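You operate a simulated robot arm through the tools that you are given. There is no shell and no other tool. Be economical: measure what you need, move in short steps, check, and stop when the job is done.

Carry out the task below with a simulated robot arm. There is one attempt and no reset: what you move stays moved.

TASK
Clamp the rusty tube and brush rust gel on it till the rust is gone.
Fine: shut the toggle clamp, fingers clear; green brush back in its pot, lid back on the tin. What is to be rubbed or washed off counts as gone when no trace of it is left.

It is judged by the outcome, as a careful person would: the job done as asked, and still so three seconds after it is handed in. It fails if anything else is knocked over, pushed out of place, dropped, spilled or broken. A push-on lid holds only when it is set on centred and level and pressed home; a screw cap is set on level and turned clockwise until tight.

THE ROBOT
A 7-joint arm with a fingered hand, fixed in place. Base frame: the origin is at the foot of the arm, x ahead of it, y to its left, z up; the work surface is at about z = 0.88. Units: m, degrees, N and s.
With the tool pointing down near the work surface it reaches from about 0.1 to 0.68 m from the base axis. Its first joint turns from -69.0 to 172.0 degrees. Payload 3.4 kg.
The TCP is the grasp point between the finger pads, 0.025 m short of the fingertips. In the tool frame z runs along the fingers and y along their closing line. Largest opening 0.088 m; the body of the gripper starts 0.029 m behind the TCP. The gripper is a hand of 5 fingers: y runs from the thumb to the fingers, the wrist lies at [-0.013, -0.097, -0.162] in the tool frame.
Orientation is told as [roll, pitch, yaw] about the base's x, y, z axes, in that order, counted from this pose: with the fingers straight down and the wrist toward the robot, the tool's x, y and z point along [0, 1, 0], [1, 0, 0] and [0, 0, -1] of the base frame.

THE INTERFACE
- The arm moves only by the tool step_arm. Its argument "targets" is a list of rows, each an object (a shift or turn left out is 0) with "translation": the shift along the tool's x, y, z in cm, a list of three; "angular": the turn, a rotation vector about the tool's x, y, z in degrees, a list of three. In form: [{"translation": [dx, dy, dz], "angular": [wx, wy, wz]}, ...]. A call has 1 to 10 rows; each row is the pose to reach, as a shift and turn from the pose commanded when the call began, along the tool's axes at that moment. A row lasts 0.2 s, in which the tool goes at most 0.05 m and 8.6 degrees; a call with a longer step from one row to the next is refused whole. A pose out of reach is approached as far as the arm can. The call stops where the force on the tool passes 40 N (or 10 N more than at its start, if that is more) or the arm is blocked; 0.2 s more then pass. In this call time passes only in rows, and 0.2 s behind the last. The reply holds the time, the measured pose of the TCP, the force on the tool along the base axes, the opening and the grip force, in the units named above and with some noise, with the torque about the TCP (base axes, N m) and any sound that the robot's microphone picked up, and new pictures: "pictures" is both (left out), scene, wrist or none.
- Cameras (640 x 400 px; columns grow to the right, rows downward): "scene" is fixed at [0.2191, -0.5023, 1.705]; the picture's right is [0.62, -0.78, 0.00], its down [-0.77, -0.62, -0.15] and it looks along [0.12, 0.09, -0.99] (base axes); focal length 214 px, centre (320, 200). "wrist" rides on the gripper at [0.059, -0.079, -0.105] in the tool frame; the picture's right is [-0.73, 0.32, -0.61], its down [-0.62, -0.68, 0.38] and it looks along [-0.29, 0.66, 0.70] (tool axes); focal length 234 px, centre (320, 200). There is no depth. A picture from a camera that has moved, and an enlarged one, comes with that camera's place and axes in the base frame and with its lens.
- move_column(by): slides the trunk up (or, below 0, down) by that many m; the arm rides with it, the base frame stays. It gives what a move gives, with no picture.
- finger_targets(index, middle, ring, little, thumb_bend, thumb_turn): sets how far each is bent, from 0 (flat) to 1 (curled in); at 0.3 the hand is open as for a grip, at 0.7 the pads meet at the TCP. One left out holds its place. A second passes; each finger stops where it meets its share of the squeeze, and holds until it gets a number again. It is the only way to open and close the hand. It gives what a move gives, with no picture; readings hold the bend of each and the force on index, middle, ring, little, thumb and palm. thumb_turn goes from beside the hand (0) to across from the fingers (1), as for a grip.
- inspect(camera, box): a new picture of the part [left, top, right, bottom] of that camera's present view, enlarged. It takes no simulated time.
- hand_in(): hands the job in; it is judged then, once.

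Work in short steps. Places have to be worked out from the pictures, the camera data and where the tool is seen: move nearer, look again, correct. Check each grasp and each placing, and mend what went wrong. You have 120 turns and 200 pictures in all, those below and enlarged ones among them. Open the gripper and draw the arm clear of the work before you hand the job in, unless the task says otherwise; then end with one line.

The tools are called after "Call:" as name(argument=value, ...) on one line, values as JSON. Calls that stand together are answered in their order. step_arm: Moves the arm, as the interface text tells. Its arguments: {"type":"object","properties":{"targets":{"type":"array","items":{"type":"object","properties":{"translation":{"type":"array","items":{"type":"number"}},"angular":{"type":"array","items":{"type":"number"}}}}},"pictures":{"type":"string","enum":["both","scene","wrist","none"]}},"required":["targets"]} The other tools are called the same way: move_column (by) slides the trunk up or down; finger_targets (index, middle, ring, little, thumb_bend, thumb_turn) moves the fingers one by one; inspect (camera, box) takes an enlarged picture of a part of a camera's view; hand_in () hands the job in.

At the start:

```text
time_s: 0.0
tcp_pos: [0.3963, -0.224, 1.3129]
orientation: [0.1, -0.1, -0.1]
force: [-0.4, 0.2, 0.0]
wrist_torque: [0.0, 0.0, 0.02]
grip_width: 0.0876
grip_force: 0.2
shape: jaw
bend: [0.3, 0.3, 0.3, 0.3, 0.3, 0.98]
finger forces: [0.0, 0.0, 0.0, 0.0, 0.1, 0.0]
trunk travel left (down, up): [-0.775, 0.165]
```

scene: 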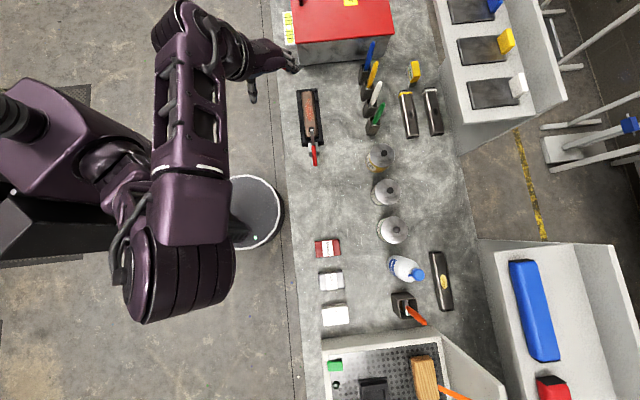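
wrist: 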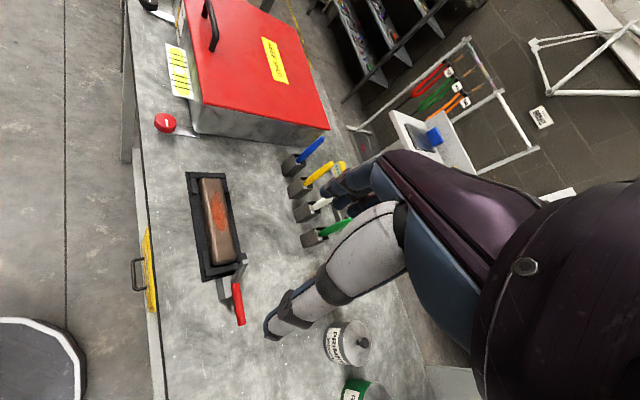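

I'll look closer at the clamp, the brushes and the tins before moving.

Call:
inspect(camera="scene", box=[270, 70, 400, 170])

Call:
inspect(camera="scene", box=[340, 30, 460, 140])

Call:
inspect(camera="scene", box=[300, 130, 460, 330])

Call:
inspect(camera="wrist", box=[140, 100, 400, 400])

```text
4.00 times, centred on (335, 120) of scene
camera zoom: at [0.2191, -0.5023, 1.705], right [0.62, -0.78, 0.0], down [-0.77, -0.62, -0.15], along [0.12, 0.09, -0.99], focal length 858 px, centre (260, 520)
```

zoom: 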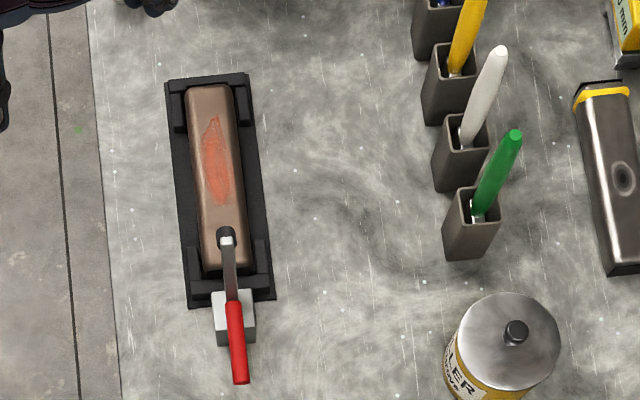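

```text
3.64 times, centred on (400, 85) of scene
camera zoom: at [0.2191, -0.5023, 1.705], right [0.62, -0.78, 0.0], down [-0.77, -0.62, -0.15], along [0.12, 0.09, -0.99], focal length 780 px, centre (29, 618)
```

zoom: 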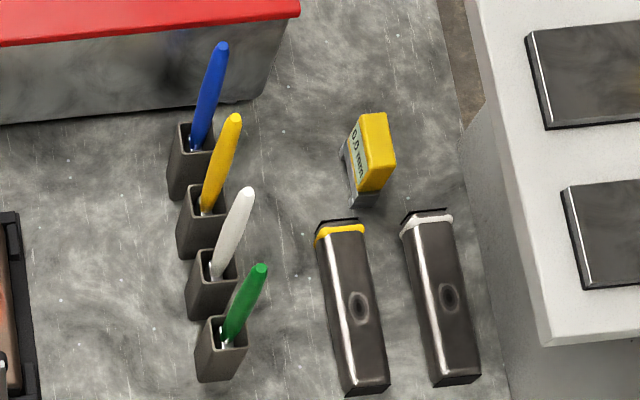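

```text
2.00 times, centred on (380, 230) of scene
camera zoom: at [0.2191, -0.5023, 1.705], right [0.62, -0.78, 0.0], down [-0.77, -0.62, -0.15], along [0.12, 0.09, -0.99], focal length 429 px, centre (200, 140)
```

zoom: 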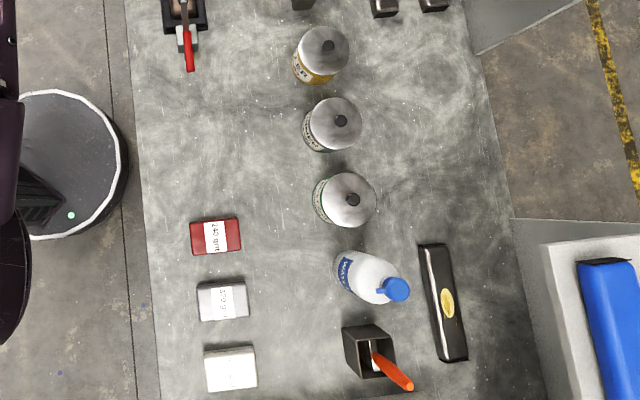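

```text
1.33 times, centred on (270, 250) of wrist
camera zoom: at [0.3175, -0.1658, 1.4183], right [0.32, -0.73, 0.61], down [-0.68, -0.62, -0.39], along [0.66, -0.29, -0.7], focal length 312 px, centre (387, 133)
```

zoom: 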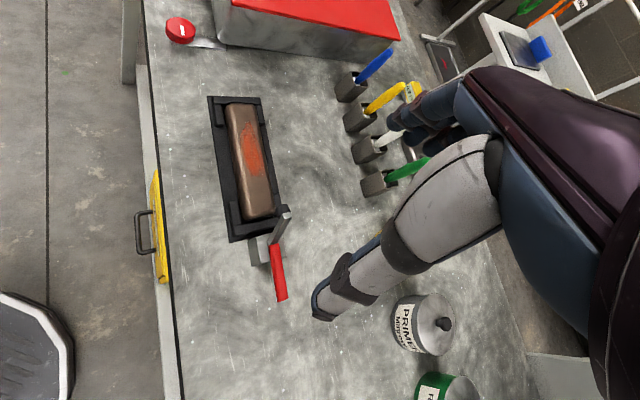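

The arm is clear; I lower and shift to view the clamp closely. The tool's x/y/z map to base y/x/-z.

Call:
step_arm(targets=[{"translation": [1.6, -0.5, 4]}, {"translation": [3.2, -1, 8]}, {"translation": [4.8, -1.5, 12]}, {"translation": [6.4, -2, 16]}, {"translation": [8, -2.6, 20]}, {"translation": [8, -2.6, 24]}], pictures="both")

```text
time_s: 1.4
tcp_pos: [0.3969, -0.1466, 1.066]
orientation: [0.1, 0.0, -0.1]
force: [0.3, -0.9, 0.8]
wrist_torque: [0.03, -0.03, 0.02]
grip_width: 0.0876
grip_force: 0.1
shape: jaw
bend: [0.3, 0.3, 0.3, 0.3, 0.3, 0.98]
finger forces: [0.0, 0.1, 0.1, 0.0, 0.0, 0.0]
out of reach, approached as far as the arm can: row 3, 4, 5, 6
trunk travel left (down, up): [-0.775, 0.165]
camera wrist: at [0.3167, -0.086, 1.1724], right [0.32, -0.73, 0.61], down [-0.68, -0.62, -0.39], along [0.66, -0.29, -0.7], focal length 234 px, centre (320, 200)
```

scene: 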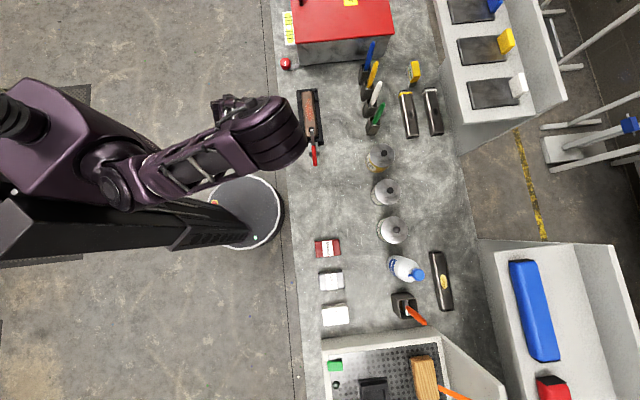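
wrist: 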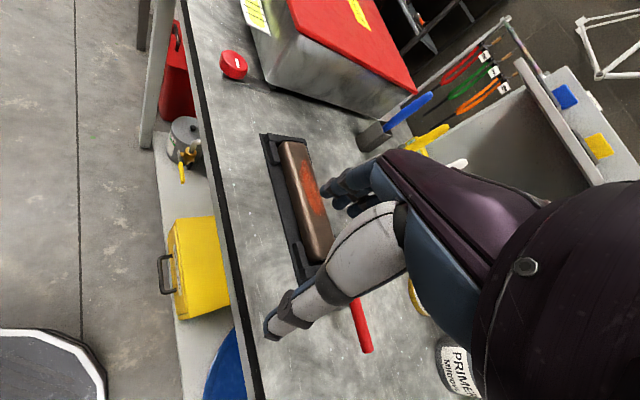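

Thumb hides the clamp lever; I shift toward -y to bring it into the clear part of the view.

Call:
step_arm(targets=[{"translation": [-4, 0, -1]}, {"translation": [-8, 0, -2]}, {"translation": [-12, 0, -3]}, {"translation": [-16, 0, -4]}], pictures="wrist")

Call:
inspect(camera="wrist", box=[100, 100, 380, 275])

```text
time_s: 2.4
tcp_pos: [0.3929, -0.3025, 1.1077]
orientation: [0.3, 0.0, 0.1]
force: [-1.2, 0.5, -0.5]
wrist_torque: [0.02, -0.02, -0.01]
grip_width: 0.0876
grip_force: 0.0
shape: jaw
bend: [0.3, 0.3, 0.3, 0.3, 0.3, 0.98]
finger forces: [0.0, 0.0, 0.0, 0.1, 0.0, 0.0]
trunk travel left (down, up): [-0.775, 0.165]
camera wrist: at [0.3142, -0.2454, 1.2125], right [0.32, -0.73, 0.6], down [-0.68, -0.62, -0.39], along [0.66, -0.29, -0.7], focal length 234 px, centre (320, 200)
```

wrist: 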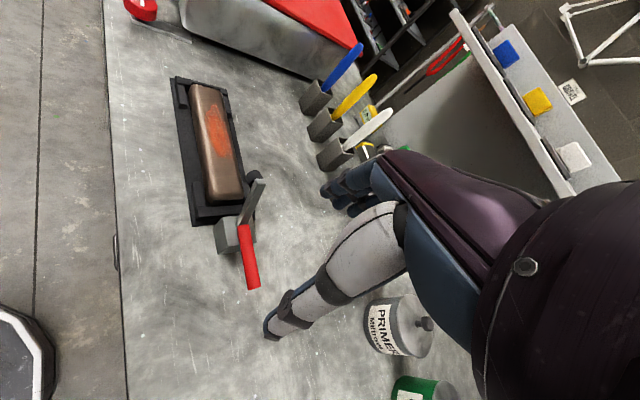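

```text
2.29 times, centred on (240, 188) of wrist
camera zoom: at [0.3142, -0.2454, 1.2125], right [0.32, -0.73, 0.6], down [-0.68, -0.62, -0.39], along [0.66, -0.29, -0.7], focal length 535 px, centre (503, 229)
```

zoom: 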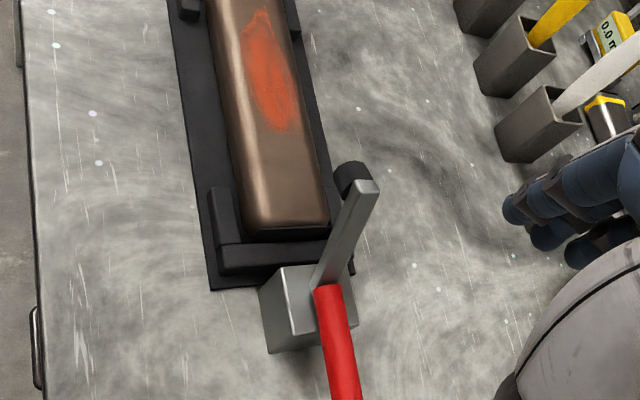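

The clamp lever stands up (arm tip ≈ (0.477,-0.257,1.0)), with the red handle lying back at z≈0.935; it must be swung so the arm comes down. Next I move toward -y to read the tin labels.

Call:
step_arm(targets=[{"translation": [-4.5, 0, 0]}, {"translation": [-9, 0, 0]}, {"translation": [-13.5, 0, 0]}, {"translation": [-18, 0, 0]}, {"translation": [-22, 0, 0]}], pictures="both")

```text
time_s: 3.6
tcp_pos: [0.3944, -0.5252, 1.1061]
orientation: [0.2, -0.1, -0.1]
force: [0.7, 0.3, 0.2]
wrist_torque: [-0.02, 0.01, 0.0]
grip_width: 0.0879
grip_force: 0.0
shape: jaw
bend: [0.3, 0.3, 0.3, 0.3, 0.3, 0.98]
finger forces: [0.1, 0.1, 0.1, 0.1, 0.0, 0.0]
trunk travel left (down, up): [-0.775, 0.165]
camera wrist: at [0.3153, -0.4664, 1.2121], right [0.32, -0.73, 0.61], down [-0.68, -0.62, -0.39], along [0.66, -0.29, -0.7], focal length 234 px, centre (320, 200)
```

scene: 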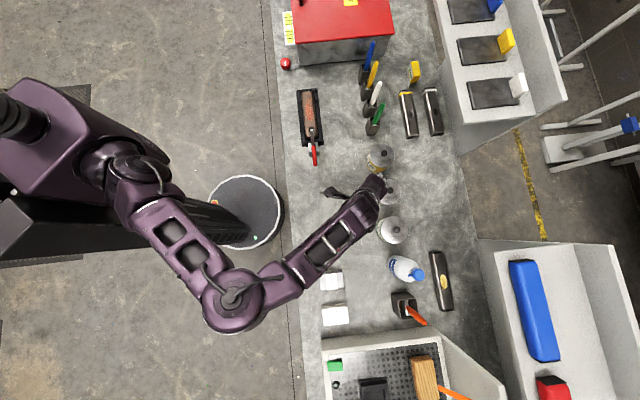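
wrist: 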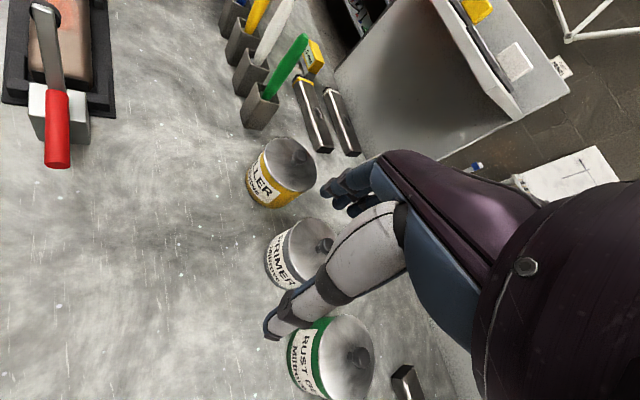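

The third tin, green label, is RUST GEL. I check the hand's own layout in the scene view.

Call:
inspect(camera="scene", box=[300, 140, 460, 240])

Call:
inspect(camera="wrist", box=[240, 120, 480, 270])

Call:
inspect(camera="wrist", box=[230, 280, 422, 400])

```text
4.00 times, centred on (380, 190) of scene
camera zoom: at [0.2191, -0.5023, 1.705], right [0.62, -0.78, 0.0], down [-0.77, -0.62, -0.15], along [0.12, 0.09, -0.99], focal length 858 px, centre (80, 240)
```

zoom: 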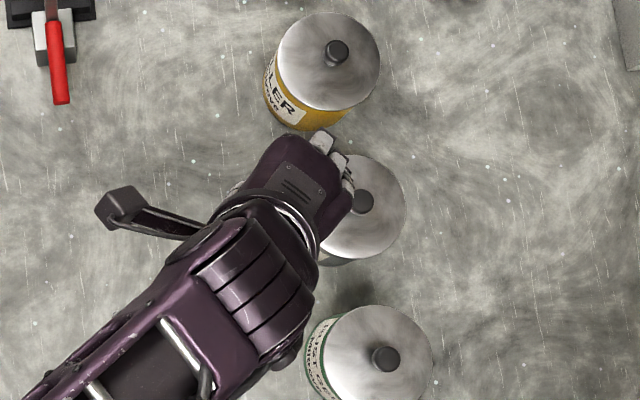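

```text
2.67 times, centred on (360, 195) of wrist
camera zoom: at [0.3153, -0.4664, 1.2121], right [0.32, -0.73, 0.61], down [-0.68, -0.62, -0.39], along [0.66, -0.29, -0.7], focal length 624 px, centre (213, 213)
```

zoom: 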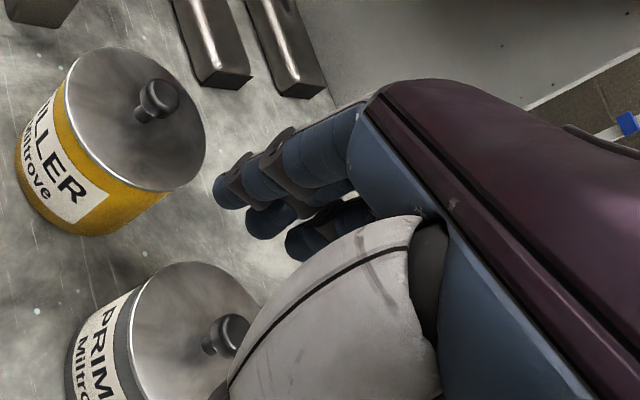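

```text
3.33 times, centred on (326, 340) of wrist
camera zoom: at [0.3153, -0.4664, 1.2121], right [0.32, -0.73, 0.61], down [-0.68, -0.62, -0.39], along [0.66, -0.29, -0.7], focal length 781 px, centre (300, -267)
```

zoom: 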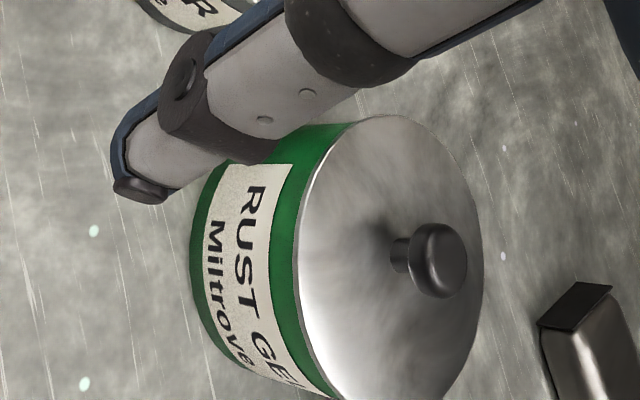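

Rust-gel knob ≈ (0.385,-0.696,0.98). For the clamp I'll go above the red handle with yaw -45° so the jaws close across it.

Call:
step_arm(targets=[{"translation": [3.4, 0.3, 0.5], "angular": [0, 0, 7.5]}, {"translation": [6.8, 0.6, 1], "angular": [0, 0, 15]}, {"translation": [10.2, 0.9, 2], "angular": [0, 0, 22.5]}, {"translation": [13.5, 1.2, 3], "angular": [0, 0, 30]}, {"translation": [16.8, 1.4, 4], "angular": [0, 0, 37.5]}, {"translation": [20, 1.6, 4.5], "angular": [0, 0, 45]}], pictures="both")

```text
time_s: 5.0
tcp_pos: [0.4142, -0.3193, 1.0564]
orientation: [2.4, 2.1, -38.8]
force: [0.0, 0.3, 1.0]
wrist_torque: [0.0, 0.04, -0.04]
grip_width: 0.0878
grip_force: 0.1
shape: jaw
bend: [0.3, 0.3, 0.3, 0.3, 0.3, 0.98]
finger forces: [0.0, 0.1, 0.0, 0.0, 0.0, 0.1]
out of reach, approached as far as the arm can: row 6
trunk travel left (down, up): [-0.775, 0.165]
camera wrist: at [0.3899, -0.2304, 1.1668], right [-0.2, -0.8, 0.56], down [-0.92, -0.04, -0.38], along [0.33, -0.6, -0.73], focal length 234 px, centre (320, 200)
```

scene: 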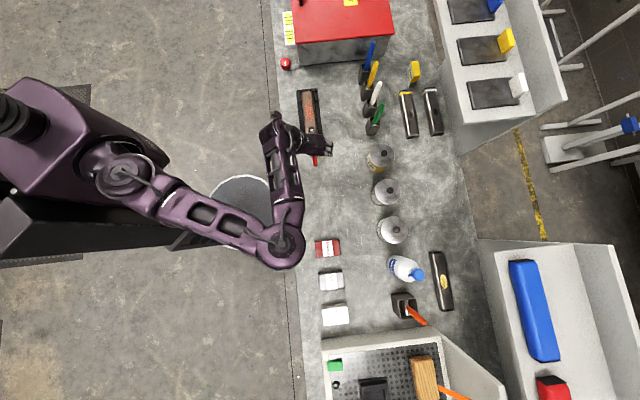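
wrist: 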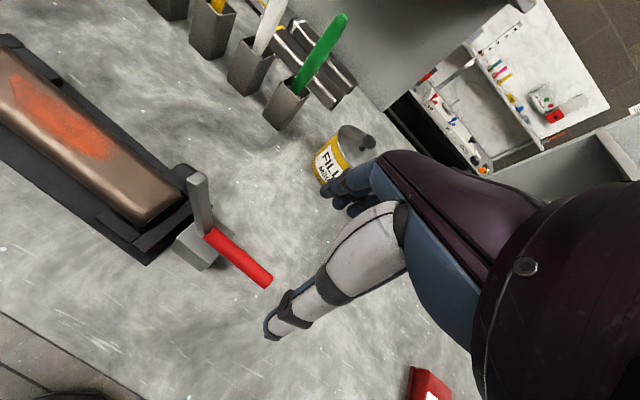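

Handle tip confirmed at (0.404,-0.330,0.935). Yaw -39° is good enough; I descend to just above it and look.

Call:
step_arm(targets=[{"translation": [0, 0, 3]}, {"translation": [0, 0, 6]}, {"translation": [-0.2, 0.0, 9]}], pictures="both")

Call:
inspect(camera="scene", box=[260, 100, 360, 190])

```text
time_s: 5.8
tcp_pos: [0.4084, -0.325, 0.9719]
orientation: [0.2, 0.0, -45.1]
force: [-0.5, 0.8, 0.2]
wrist_torque: [0.01, -0.01, 0.03]
grip_width: 0.0879
grip_force: 0.0
shape: jaw
bend: [0.3, 0.3, 0.3, 0.3, 0.3, 0.98]
finger forces: [0.0, 0.0, 0.0, 0.0, 0.1, 0.0]
trunk travel left (down, up): [-0.775, 0.165]
camera wrist: at [0.3939, -0.2278, 1.0776], right [-0.29, -0.74, 0.61], down [-0.92, 0.04, -0.39], along [0.26, -0.67, -0.7], focal length 234 px, centre (320, 200)
```

scene: 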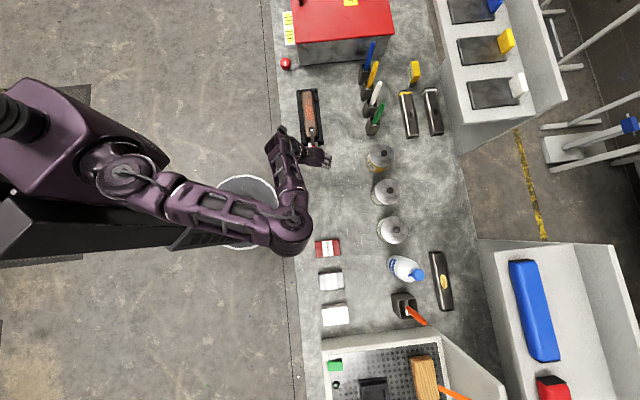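
wrist: 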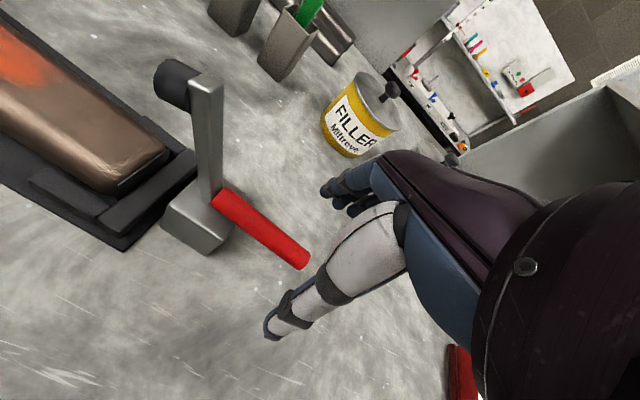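

```text
4.44 times, centred on (310, 145) of scene
camera zoom: at [0.2191, -0.5023, 1.705], right [0.62, -0.78, 0.0], down [-0.77, -0.62, -0.15], along [0.12, 0.09, -0.99], focal length 953 px, centre (364, 444)
```

zoom: 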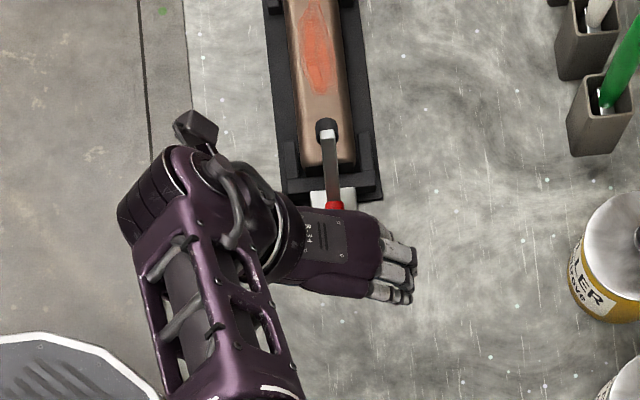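

Yaw is now -45° and the TCP sits over the handle. I move 1 cm inward and down to z≈0.936.

Call:
step_arm(targets=[{"translation": [0.8, 0, 0]}, {"translation": [0.8, 0, 2]}, {"translation": [0.8, 0, 3.5]}], pictures="wrist")

Call:
finger_targets(index=0.7, middle=0.7, thumb_bend=0.7)

Call:
inspect(camera="wrist", box=[120, 60, 440, 360])

```text
time_s: 6.6
tcp_pos: [0.4136, -0.3195, 0.9373]
orientation: [0.1, 0.0, -45.1]
force: [0.0, -0.2, -0.4]
wrist_torque: [0.0, 0.01, -0.01]
grip_width: 0.0877
grip_force: 0.1
shape: jaw
bend: [0.3, 0.3, 0.3, 0.3, 0.3, 0.98]
finger forces: [0.0, 0.0, 0.0, 0.0, 0.0, 0.0]
trunk travel left (down, up): [-0.775, 0.165]
camera wrist: at [0.3997, -0.2219, 1.0427], right [-0.29, -0.74, 0.61], down [-0.92, 0.04, -0.39], along [0.26, -0.67, -0.7], focal length 234 px, centre (320, 200)
```

wrist: 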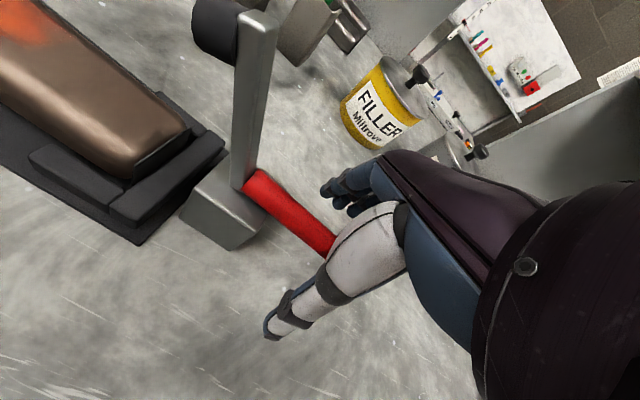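

```text
time_s: 7.6
tcp_pos: [0.4146, -0.3193, 0.9369]
orientation: [0.1, 0.0, -45.1]
force: [0.6, -0.1, -0.5]
wrist_torque: [0.0, 0.03, -0.01]
grip_width: 0.0022
grip_force: 1.1
shape: fingers
bend: [0.68, 0.69, 0.3, 0.3, 0.69, 0.98]
finger forces: [1.4, 0.3, 0.0, 0.0, 0.8, 0.0]
trunk travel left (down, up): [-0.775, 0.165]
```

```text
1.33 times, centred on (280, 210) of wrist
camera zoom: at [0.3999, -0.2221, 1.0428], right [-0.29, -0.74, 0.61], down [-0.92, 0.04, -0.38], along [0.26, -0.67, -0.7], focal length 312 px, centre (373, 187)
```

zoom: 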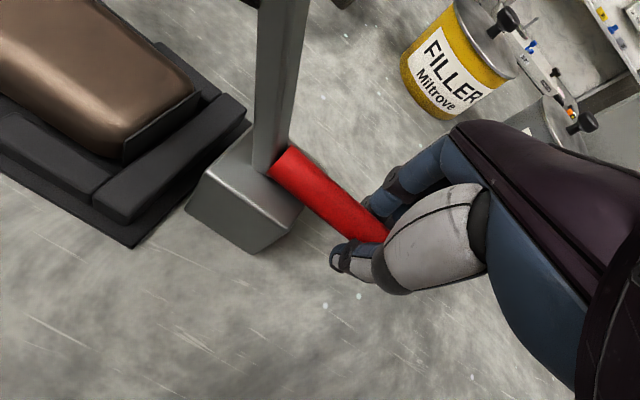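

Fingers have closed in a loop under the handle (width ~0), so lifting will carry it. I lift along an arc around the pivot.

Call:
step_arm(targets=[{"translation": [0.1, 0, -1]}, {"translation": [0.36, 0, -2.1]}, {"translation": [0.8, 0, -3]}, {"translation": [1.4, 0, -3.9]}], pictures="both")

```text
time_s: 8.6
tcp_pos: [0.4249, -0.3111, 0.9763]
orientation: [0.2, 0.0, -45.1]
force: [-1.4, -2.0, -1.2]
wrist_torque: [-0.05, 0.0, -0.02]
grip_width: 0.0021
grip_force: 1.9
shape: fingers
bend: [0.68, 0.7, 0.3, 0.3, 0.69, 0.98]
finger forces: [2.3, 0.0, 0.0, 0.0, 1.1, 0.0]
trunk travel left (down, up): [-0.775, 0.165]
camera wrist: at [0.4102, -0.2123, 1.0823], right [-0.29, -0.74, 0.61], down [-0.92, 0.04, -0.39], along [0.26, -0.67, -0.7], focal length 234 px, centre (320, 200)
```

scene: 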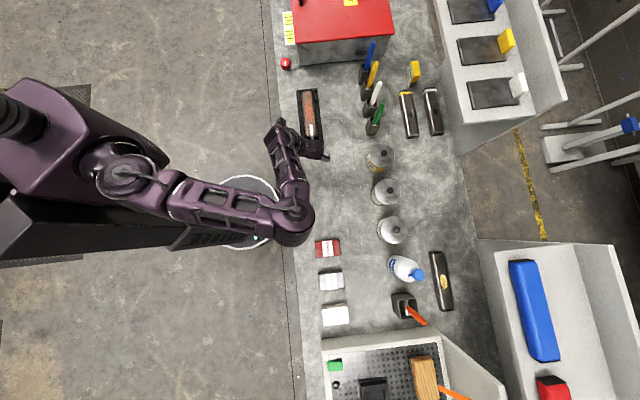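
wrist: 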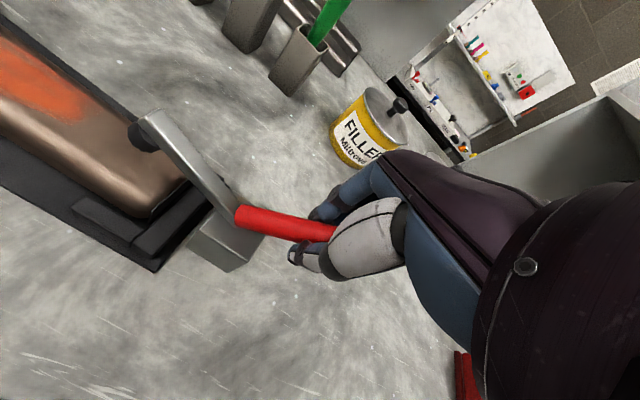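

The handle swings up and the arm comes down. I continue the arc.

Call:
step_arm(targets=[{"translation": [0.8, 0, -0.8]}, {"translation": [1.6, 0, -1.4]}, {"translation": [2.3, 0, -1.8]}], pictures="wrist")

```text
time_s: 9.4
tcp_pos: [0.4396, -0.2968, 0.9944]
orientation: [0.1, 0.1, -45.2]
force: [-4.7, -6.9, -4.9]
wrist_torque: [-0.15, 0.12, -0.04]
grip_width: 0.0057
grip_force: 4.2
shape: fingers
bend: [0.66, 0.7, 0.3, 0.3, 0.67, 0.99]
finger forces: [5.6, 0.0, 0.0, 0.0, 2.9, 0.0]
trunk travel left (down, up): [-0.775, 0.165]
camera wrist: at [0.4252, -0.1988, 1.0992], right [-0.29, -0.74, 0.61], down [-0.92, 0.05, -0.38], along [0.26, -0.67, -0.7], focal length 234 px, centre (320, 200)
```

wrist: 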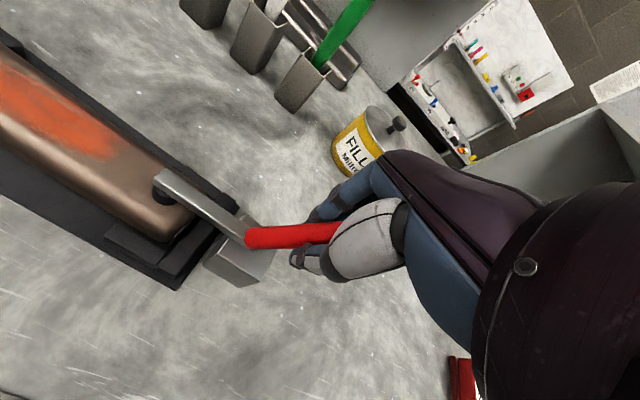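

The pad is at or near the tube, force ~10 N. I push on a bit to snap the toggle over.

Call:
step_arm(targets=[{"translation": [0.6, 0, -0.5]}, {"translation": [1.2, 0, -0.8]}, {"translation": [2, 0, -1.0]}], pictures="wrist")

Call:
inspect(camera="wrist", box=[80, 100, 400, 300])

```text
time_s: 10.2
tcp_pos: [0.4566, -0.2784, 1.0053]
orientation: [0.2, -0.1, -45.1]
force: [1.8, -1.4, -0.4]
wrist_torque: [-0.05, -0.04, -0.02]
grip_width: 0.0
grip_force: 0.7
shape: fingers
bend: [0.7, 0.67, 0.3, 0.3, 0.7, 0.97]
finger forces: [0.0, 2.2, 0.0, 0.0, 0.0, 0.1]
trunk travel left (down, up): [-0.775, 0.165]
camera wrist: at [0.4416, -0.1812, 1.1101], right [-0.29, -0.74, 0.6], down [-0.92, 0.04, -0.39], along [0.26, -0.67, -0.7], focal length 234 px, centre (320, 200)
```

wrist: 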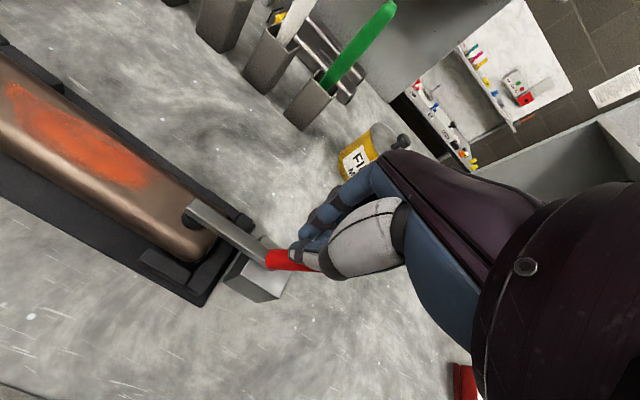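

```text
2.00 times, centred on (240, 200) of wrist
camera zoom: at [0.4416, -0.1812, 1.1101], right [-0.29, -0.74, 0.6], down [-0.92, 0.04, -0.39], along [0.26, -0.67, -0.7], focal length 468 px, centre (480, 200)
```

zoom: 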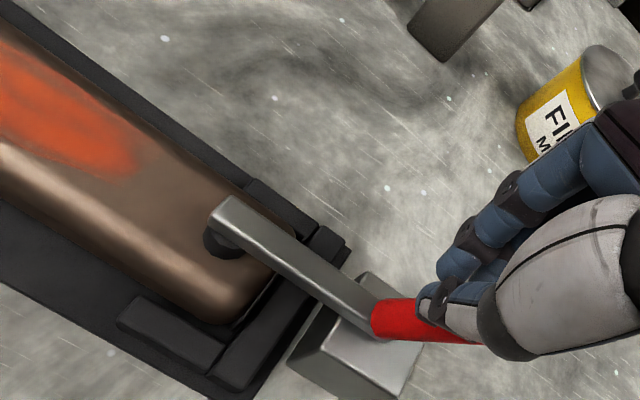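

The toggle snapped over (force dropped, pad on the tube). I open the fingers and lift clear.

Call:
finger_targets(index=0.3, middle=0.3, thumb_bend=0.3)

Call:
step_arm(targets=[{"translation": [0, 0, -2]}, {"translation": [0, 0, -5]}, {"translation": [-3, 0, -8]}, {"translation": [-6, 0, -11]}], pictures="both")

Call:
inspect(camera="scene", box=[270, 70, 400, 170])

Call:
inspect(camera="wrist", box=[40, 60, 360, 260])

```text
time_s: 11.2
tcp_pos: [0.4555, -0.2805, 1.005]
orientation: [0.1, -0.1, -45.1]
force: [0.3, 0.7, -0.3]
wrist_torque: [0.01, -0.01, -0.01]
grip_width: 0.0843
grip_force: 0.1
shape: fingers
bend: [0.3, 0.3, 0.3, 0.3, 0.3, 0.97]
finger forces: [0.1, 0.0, 0.0, 0.0, 0.0, 0.0]
trunk travel left (down, up): [-0.775, 0.165]
```

```text
time_s: 12.2
tcp_pos: [0.4116, -0.3228, 1.1141]
orientation: [0.3, 0.2, -44.9]
force: [0.1, 0.2, 0.6]
wrist_torque: [0.02, 0.01, -0.01]
grip_width: 0.0843
grip_force: 0.0
shape: fingers
bend: [0.3, 0.3, 0.3, 0.3, 0.3, 0.97]
finger forces: [0.1, 0.0, 0.1, 0.1, 0.0, 0.1]
trunk travel left (down, up): [-0.775, 0.165]
camera wrist: at [0.3965, -0.2255, 1.2195], right [-0.28, -0.75, 0.6], down [-0.92, 0.04, -0.38], along [0.26, -0.67, -0.7], focal length 234 px, centre (320, 200)
```

scene: 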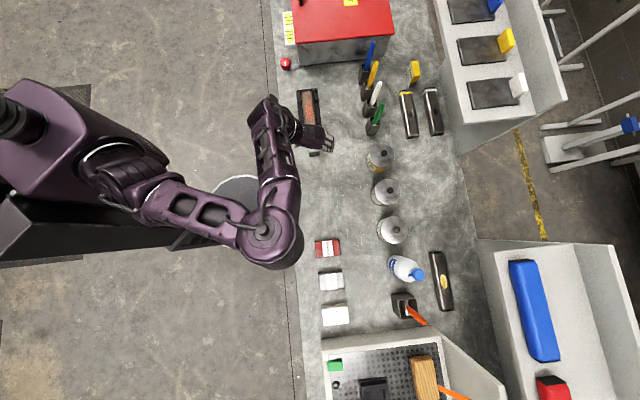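
wrist: 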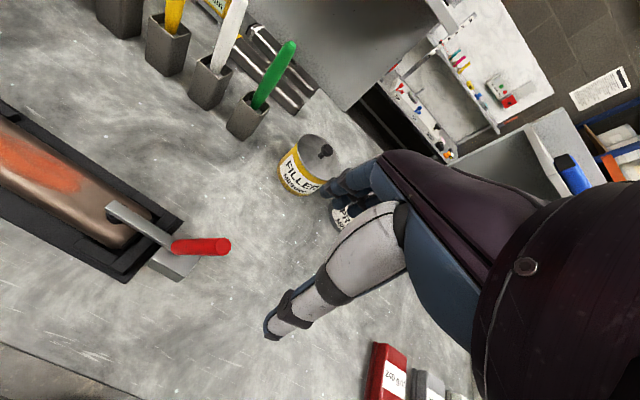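

```text
4.00 times, centred on (335, 120) of scene
camera zoom: at [0.2191, -0.5023, 1.705], right [0.62, -0.78, 0.0], down [-0.77, -0.62, -0.15], along [0.12, 0.09, -0.99], focal length 858 px, centre (260, 520)
```

zoom: 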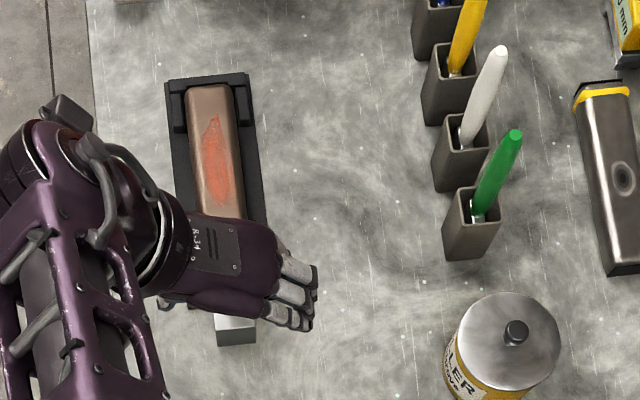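

```text
2.00 times, centred on (200, 160) of wrist
camera zoom: at [0.3965, -0.2255, 1.2195], right [-0.28, -0.75, 0.6], down [-0.92, 0.04, -0.38], along [0.26, -0.67, -0.7], focal length 468 px, centre (560, 280)
```

zoom: 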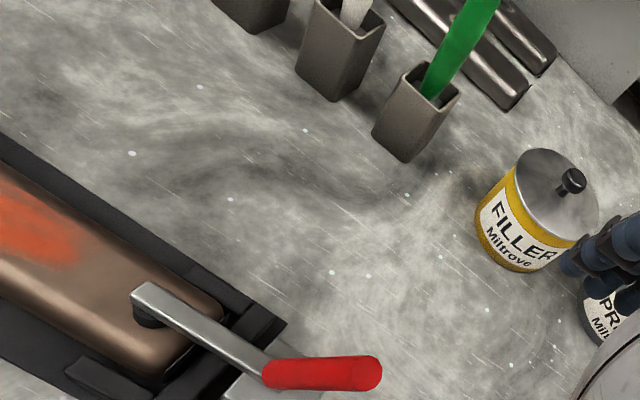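

Clamp is closed: pad down on the tube, handle up. Now I travel to above the rust gel lid with yaw 0.

Call:
step_arm(targets=[{"translation": [-2.8, 2.4, 0], "angular": [0, 0, -5]}, {"translation": [-5.6, 4.9, 0], "angular": [0, 0, -10]}, {"translation": [-8.4, 7.3, 0], "angular": [0, 0, -15]}, {"translation": [-11.2, 9.8, 0.5], "angular": [0, 0, -20]}, {"translation": [-14, 12.2, 1], "angular": [0, 0, -25]}, {"translation": [-16.8, 14.7, 1.5], "angular": [0, 0, -30]}, {"translation": [-19.6, 17.1, 2], "angular": [0, 0, -35]}, {"translation": [-22.4, 19.6, 2.5], "angular": [0, 0, -40]}, {"translation": [-25.2, 22, 3], "angular": [0, 0, -45]}, {"translation": [-28, 24.3, 3], "angular": [0, 0, -45]}], pictures="both")

Call:
inspect(camera="scene", box=[320, 180, 480, 280])

```text
time_s: 14.4
tcp_pos: [0.3867, -0.6736, 1.0835]
orientation: [0.2, -0.2, 0.3]
force: [-0.6, 0.2, 1.0]
wrist_torque: [0.02, 0.0, 0.01]
grip_width: 0.0845
grip_force: 0.0
shape: fingers
bend: [0.3, 0.3, 0.3, 0.3, 0.3, 0.97]
finger forces: [0.0, 0.0, 0.0, 0.0, 0.0, 0.1]
out of reach, approached as far as the arm can: row 10
trunk travel left (down, up): [-0.775, 0.165]
camera wrist: at [0.3082, -0.6151, 1.1897], right [0.32, -0.73, 0.61], down [-0.68, -0.62, -0.39], along [0.66, -0.29, -0.7], focal length 234 px, centre (320, 200)
```

scene: 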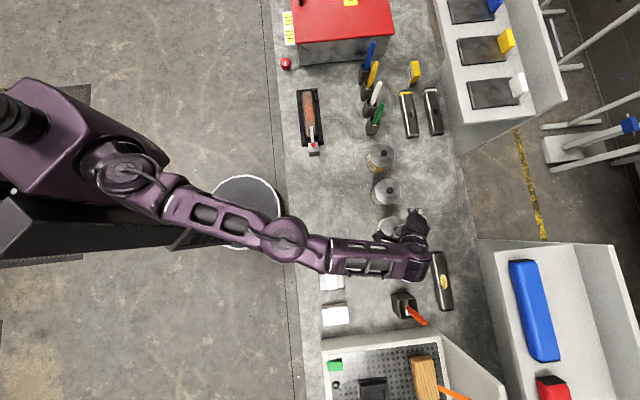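
wrist: 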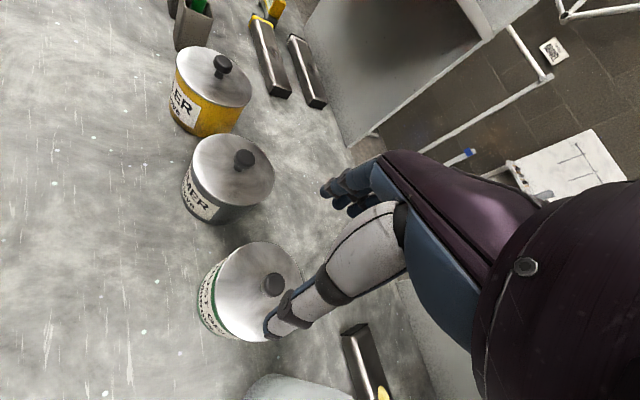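

```text
4.00 times, centred on (400, 230) of scene
camera zoom: at [0.2191, -0.5023, 1.705], right [0.62, -0.78, 0.0], down [-0.77, -0.62, -0.15], along [0.12, 0.09, -0.99], focal length 858 px, centre (0, 80)
```

zoom: 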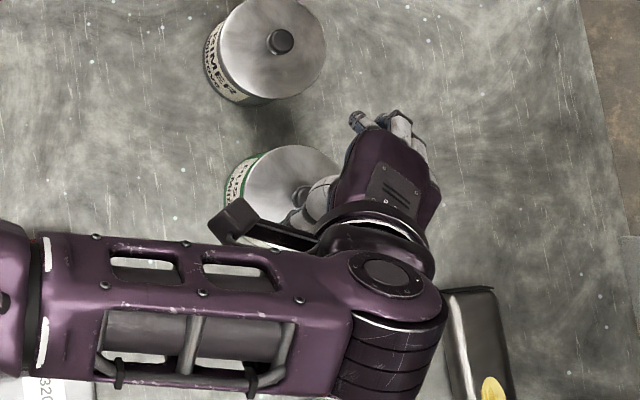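

Reach limit at yaw 0; yawing -40° brings the wrist nearer the robot. Knob re-measured at (0.384,-0.694). I rotate above it.

Call:
step_arm(targets=[{"angular": [0, 0, 8]}, {"angular": [0, 0, 16]}, {"angular": [0, 0, 24]}, {"angular": [0, 0, 32]}, {"angular": [0, 0, 40]}], pictures="wrist")

```text
time_s: 15.6
tcp_pos: [0.3859, -0.6758, 1.0857]
orientation: [0.0, -0.2, -40.1]
force: [-0.7, -0.2, -0.3]
wrist_torque: [0.01, 0.01, 0.03]
grip_width: 0.0844
grip_force: 0.0
shape: fingers
bend: [0.3, 0.3, 0.3, 0.3, 0.3, 0.97]
finger forces: [0.1, 0.1, 0.0, 0.0, 0.1, 0.0]
trunk travel left (down, up): [-0.775, 0.165]
camera wrist: at [0.3634, -0.579, 1.19], right [-0.22, -0.76, 0.61], down [-0.92, -0.04, -0.39], along [0.32, -0.64, -0.7], focal length 234 px, centre (320, 200)
```

wrist: 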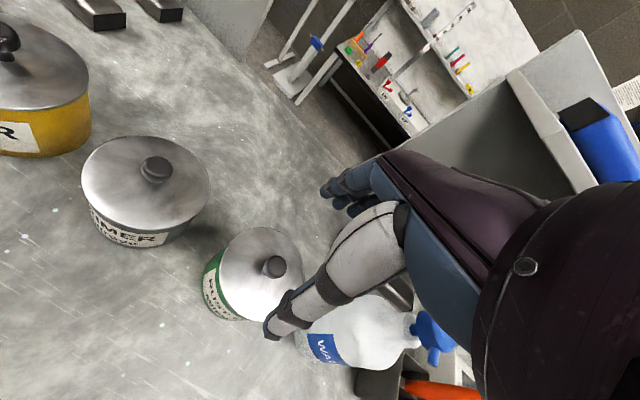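

Knob ≈ (0.385,-0.692). I shift over it and descend to z≈1.01 to look.

Call:
step_arm(targets=[{"translation": [-0.65, 0.5, 2.5]}, {"translation": [-1.3, 0.95, 5]}, {"translation": [-1.3, 0.95, 7.5]}], pictures="both")

Call:
inspect(camera="wrist", box=[220, 150, 460, 390])

Call:
inspect(camera="scene", box=[340, 180, 460, 280])

```text
time_s: 16.4
tcp_pos: [0.3858, -0.6922, 1.0096]
orientation: [0.0, -0.1, -40.1]
force: [0.4, -0.7, -0.3]
wrist_torque: [0.01, 0.02, 0.01]
grip_width: 0.0848
grip_force: 0.2
shape: fingers
bend: [0.3, 0.3, 0.3, 0.3, 0.3, 0.97]
finger forces: [0.0, 0.0, 0.0, 0.0, 0.0, 0.1]
trunk travel left (down, up): [-0.775, 0.165]
camera wrist: at [0.363, -0.5961, 1.1147], right [-0.22, -0.76, 0.61], down [-0.92, -0.04, -0.39], along [0.32, -0.64, -0.7], focal length 234 px, centre (320, 200)
```

scene: 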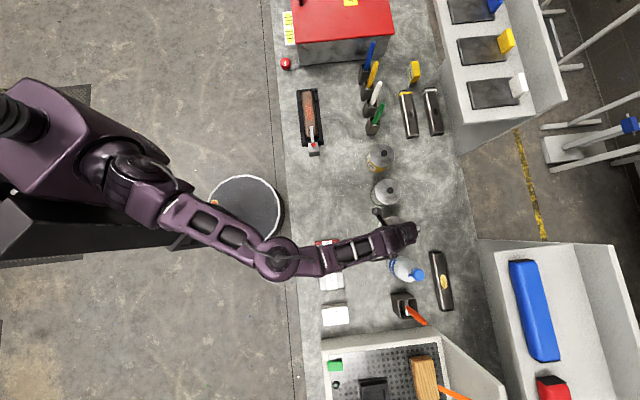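
wrist: 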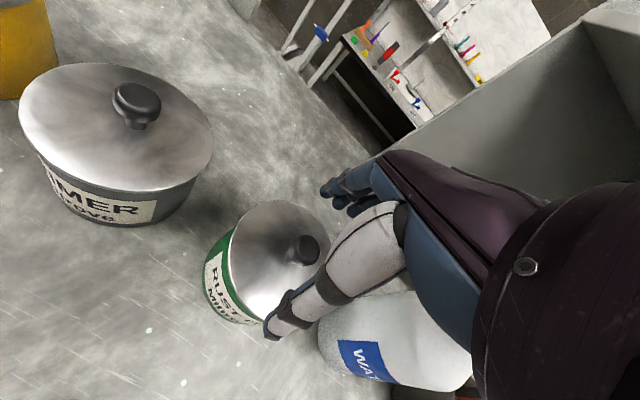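

```text
1.67 times, centred on (340, 270) of wrist
camera zoom: at [0.363, -0.5961, 1.1147], right [-0.22, -0.76, 0.61], down [-0.92, -0.04, -0.39], along [0.32, -0.64, -0.7], focal length 390 px, centre (287, 83)
```

zoom: 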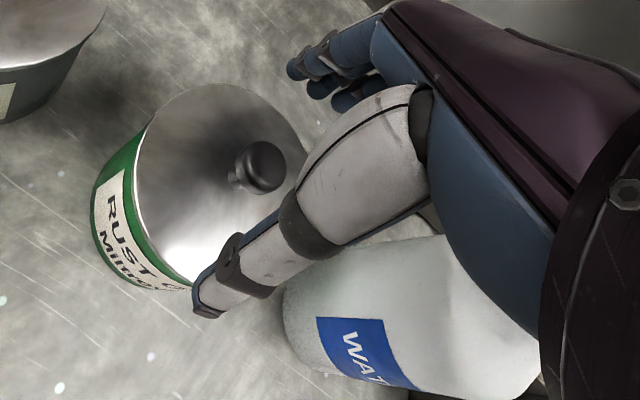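

```text
4.00 times, centred on (400, 230) of scene
camera zoom: at [0.2191, -0.5023, 1.705], right [0.62, -0.78, 0.0], down [-0.77, -0.62, -0.15], along [0.12, 0.09, -0.99], focal length 858 px, centre (0, 80)
```

zoom: 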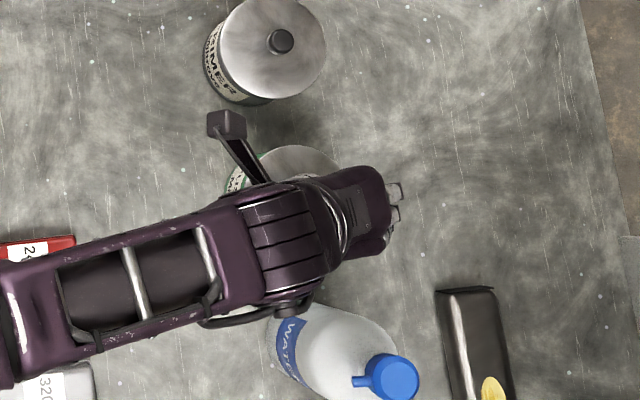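

TCP is centred over the knob. I lower in small steps to just above the lid plate, watching force.

Call:
step_arm(targets=[{"translation": [0, 0, 0.8]}, {"translation": [0, 0, 1.4]}, {"translation": [0, 0, 1.8]}], pictures="wrist")

Call:
inspect(camera="wrist", box=[220, 150, 460, 390])

```text
time_s: 17.2
tcp_pos: [0.3841, -0.6917, 0.9912]
orientation: [0.0, 0.0, -40.1]
force: [0.0, -0.6, -0.1]
wrist_torque: [-0.03, 0.02, 0.01]
grip_width: 0.0843
grip_force: 0.1
shape: fingers
bend: [0.3, 0.3, 0.3, 0.3, 0.3, 0.97]
finger forces: [0.0, 0.0, 0.0, 0.1, 0.0, 0.1]
trunk travel left (down, up): [-0.775, 0.165]
camera wrist: at [0.3623, -0.5957, 1.0967], right [-0.22, -0.76, 0.61], down [-0.92, -0.04, -0.38], along [0.32, -0.64, -0.7], focal length 234 px, centre (320, 200)
```

wrist: 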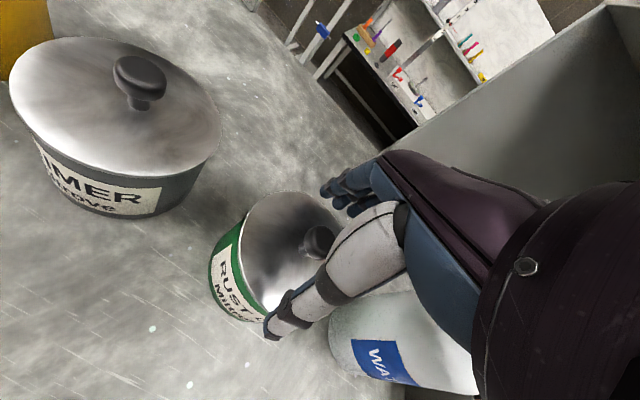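

```text
1.67 times, centred on (340, 270) of wrist
camera zoom: at [0.3623, -0.5957, 1.0967], right [-0.22, -0.76, 0.61], down [-0.92, -0.04, -0.38], along [0.32, -0.64, -0.7], focal length 390 px, centre (287, 83)
```

zoom: 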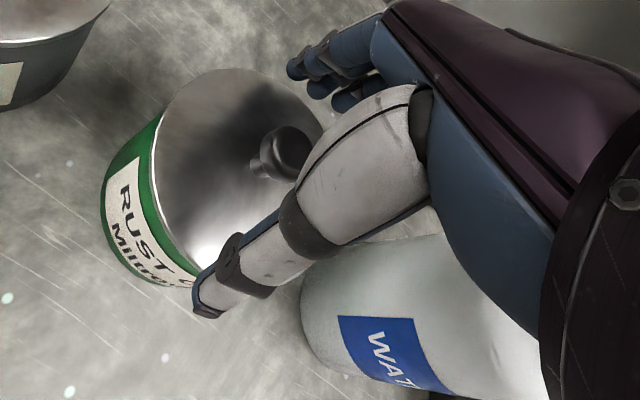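

Knob aligned with the grasp point. I go down another 0.7 cm and close thumb, index and middle.

Call:
step_arm(targets=[{"translation": [0, 0, 0.4]}, {"translation": [0, 0, 0.7]}], pictures="none")

Call:
finger_targets(index=0.7, middle=0.7, thumb_bend=0.7)

Call:
inspect(camera="wrist", box=[220, 150, 460, 390])

```text
time_s: 17.8
tcp_pos: [0.386, -0.6911, 0.9839]
orientation: [0.1, 0.1, -40.1]
force: [-0.2, 0.1, 0.7]
wrist_torque: [-0.05, 0.01, 0.01]
grip_width: 0.0845
grip_force: 0.3
shape: fingers
bend: [0.3, 0.3, 0.3, 0.3, 0.3, 0.97]
finger forces: [0.0, 0.4, 0.0, 0.1, 0.1, 0.0]
trunk travel left (down, up): [-0.775, 0.165]
```

```text
time_s: 18.8
tcp_pos: [0.3866, -0.6905, 0.986]
orientation: [0.1, -0.2, -40.1]
force: [5.4, -6.7, 13.0]
wrist_torque: [-0.4, -0.34, 0.04]
grip_width: 0.0035
grip_force: 9.3
shape: fingers
bend: [0.67, 0.37, 0.3, 0.3, 0.68, 0.97]
finger forces: [6.6, 10.1, 0.1, 0.0, 2.7, 0.0]
trunk travel left (down, up): [-0.775, 0.165]
```

```text
1.67 times, centred on (340, 270) of wrist
camera zoom: at [0.3625, -0.595, 1.0911], right [-0.22, -0.76, 0.61], down [-0.92, -0.04, -0.39], along [0.32, -0.65, -0.69], focal length 390 px, centre (287, 83)
```

zoom: 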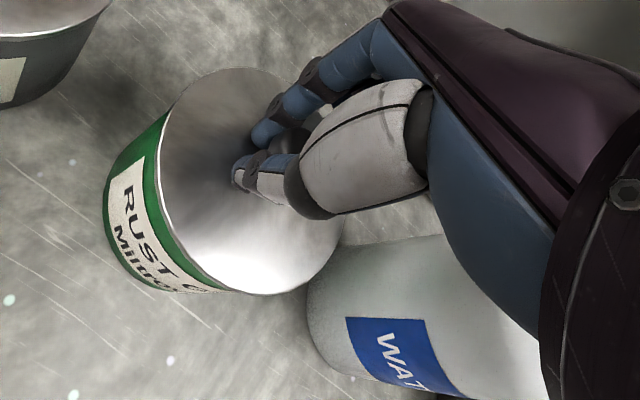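

The middle finger hit the lid plate and the index closed beside the knob. I open, raise 1 cm and shift -x by ~1 cm, then retry.

Call:
finger_targets(index=0.3, middle=0.3, thumb_bend=0.3)

Call:
step_arm(targets=[{"translation": [0, 0, -1]}, {"translation": [0.9, 0, -1]}], pictures="wrist")

Call:
inspect(camera="wrist", box=[220, 150, 460, 390])

```text
time_s: 19.8
tcp_pos: [0.3834, -0.69, 0.9856]
orientation: [0.1, 0.0, -40.2]
force: [-1.7, 1.7, 4.2]
wrist_torque: [-0.18, -0.06, 0.02]
grip_width: 0.0845
grip_force: 2.7
shape: fingers
bend: [0.3, 0.31, 0.3, 0.3, 0.3, 0.98]
finger forces: [0.0, 4.7, 0.0, 0.0, 0.1, 0.0]
trunk travel left (down, up): [-0.775, 0.165]
```

```text
time_s: 20.4
tcp_pos: [0.3917, -0.6835, 0.9941]
orientation: [0.1, 0.1, -40.0]
force: [0.0, -0.6, -1.0]
wrist_torque: [0.02, -0.03, 0.01]
grip_width: 0.0844
grip_force: 0.0
shape: fingers
bend: [0.3, 0.3, 0.3, 0.3, 0.3, 0.98]
finger forces: [0.0, 0.0, 0.0, 0.1, 0.0, 0.0]
trunk travel left (down, up): [-0.775, 0.165]
camera wrist: at [0.368, -0.5881, 1.0997], right [-0.22, -0.76, 0.61], down [-0.92, -0.04, -0.38], along [0.32, -0.64, -0.7], focal length 234 px, centre (320, 200)
```

wrist: 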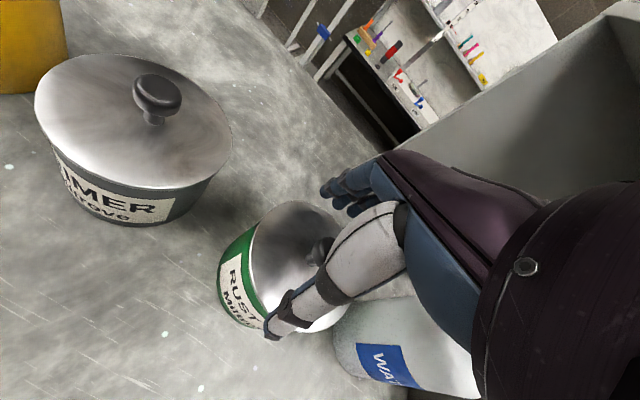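

```text
1.67 times, centred on (340, 270) of wrist
camera zoom: at [0.368, -0.5881, 1.0997], right [-0.22, -0.76, 0.61], down [-0.92, -0.04, -0.38], along [0.32, -0.64, -0.7], focal length 390 px, centre (287, 83)
```

zoom: 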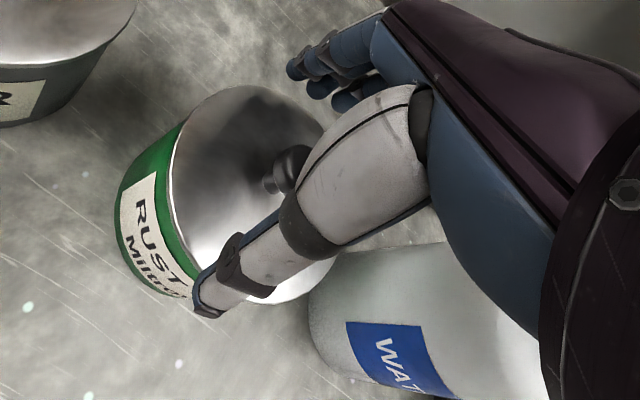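

I moved the wrong way (+x); correcting by -1.8 cm in tool x, then closing gently.

Call:
step_arm(targets=[{"translation": [-0.9, 0, -0.3]}, {"translation": [-1.7, 0, 0]}], pictures="none")

Call:
inspect(camera="wrist", box=[220, 150, 460, 390])

Call:
finger_targets(index=0.7, middle=0.7, thumb_bend=0.7)

Call:
inspect(camera="wrist", box=[220, 150, 460, 390])

```text
time_s: 21.0
tcp_pos: [0.3792, -0.6979, 0.9938]
orientation: [0.0, 0.0, -40.2]
force: [0.9, 0.2, 0.3]
wrist_torque: [0.03, 0.01, 0.0]
grip_width: 0.0843
grip_force: 0.1
shape: fingers
bend: [0.3, 0.3, 0.3, 0.3, 0.3, 0.98]
finger forces: [0.0, 0.1, 0.0, 0.0, 0.1, 0.0]
trunk travel left (down, up): [-0.775, 0.165]
```

```text
1.67 times, centred on (340, 270) of wrist
camera zoom: at [0.3572, -0.602, 1.0992], right [-0.22, -0.76, 0.61], down [-0.92, -0.04, -0.39], along [0.32, -0.64, -0.7], focal length 390 px, centre (287, 83)
```

zoom: 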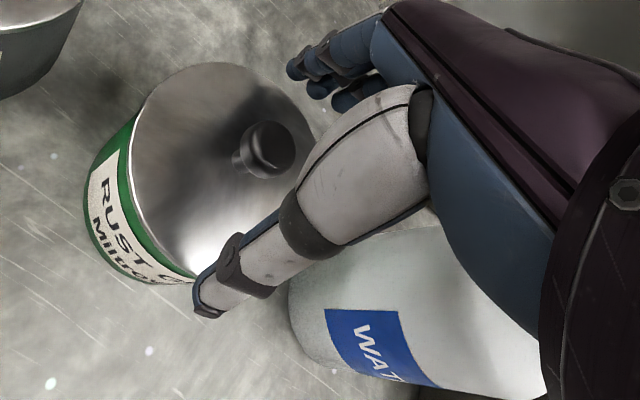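

```text
time_s: 22.0
tcp_pos: [0.3805, -0.6968, 0.9938]
orientation: [0.1, 0.0, -40.1]
force: [1.0, -0.6, 0.6]
wrist_torque: [0.01, 0.0, 0.02]
grip_width: 0.0139
grip_force: 4.9
shape: fingers
bend: [0.63, 0.68, 0.3, 0.3, 0.64, 0.97]
finger forces: [4.1, 1.1, 0.0, 0.1, 5.0, 0.0]
trunk travel left (down, up): [-0.775, 0.165]
heard: snap
```

```text
1.67 times, centred on (340, 270) of wrist
camera zoom: at [0.3571, -0.6019, 1.0992], right [-0.22, -0.76, 0.61], down [-0.92, -0.04, -0.39], along [0.32, -0.64, -0.7], focal length 390 px, centre (287, 83)
```

zoom: 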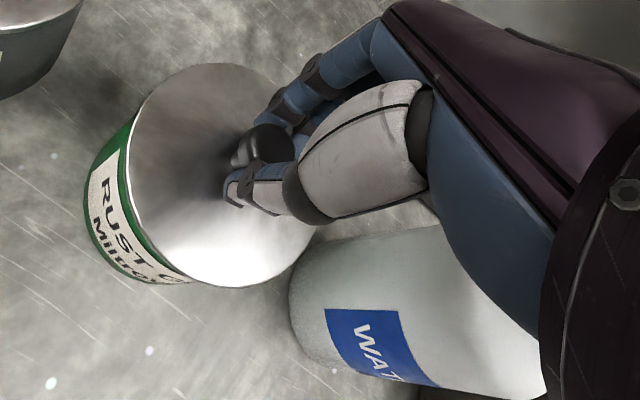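

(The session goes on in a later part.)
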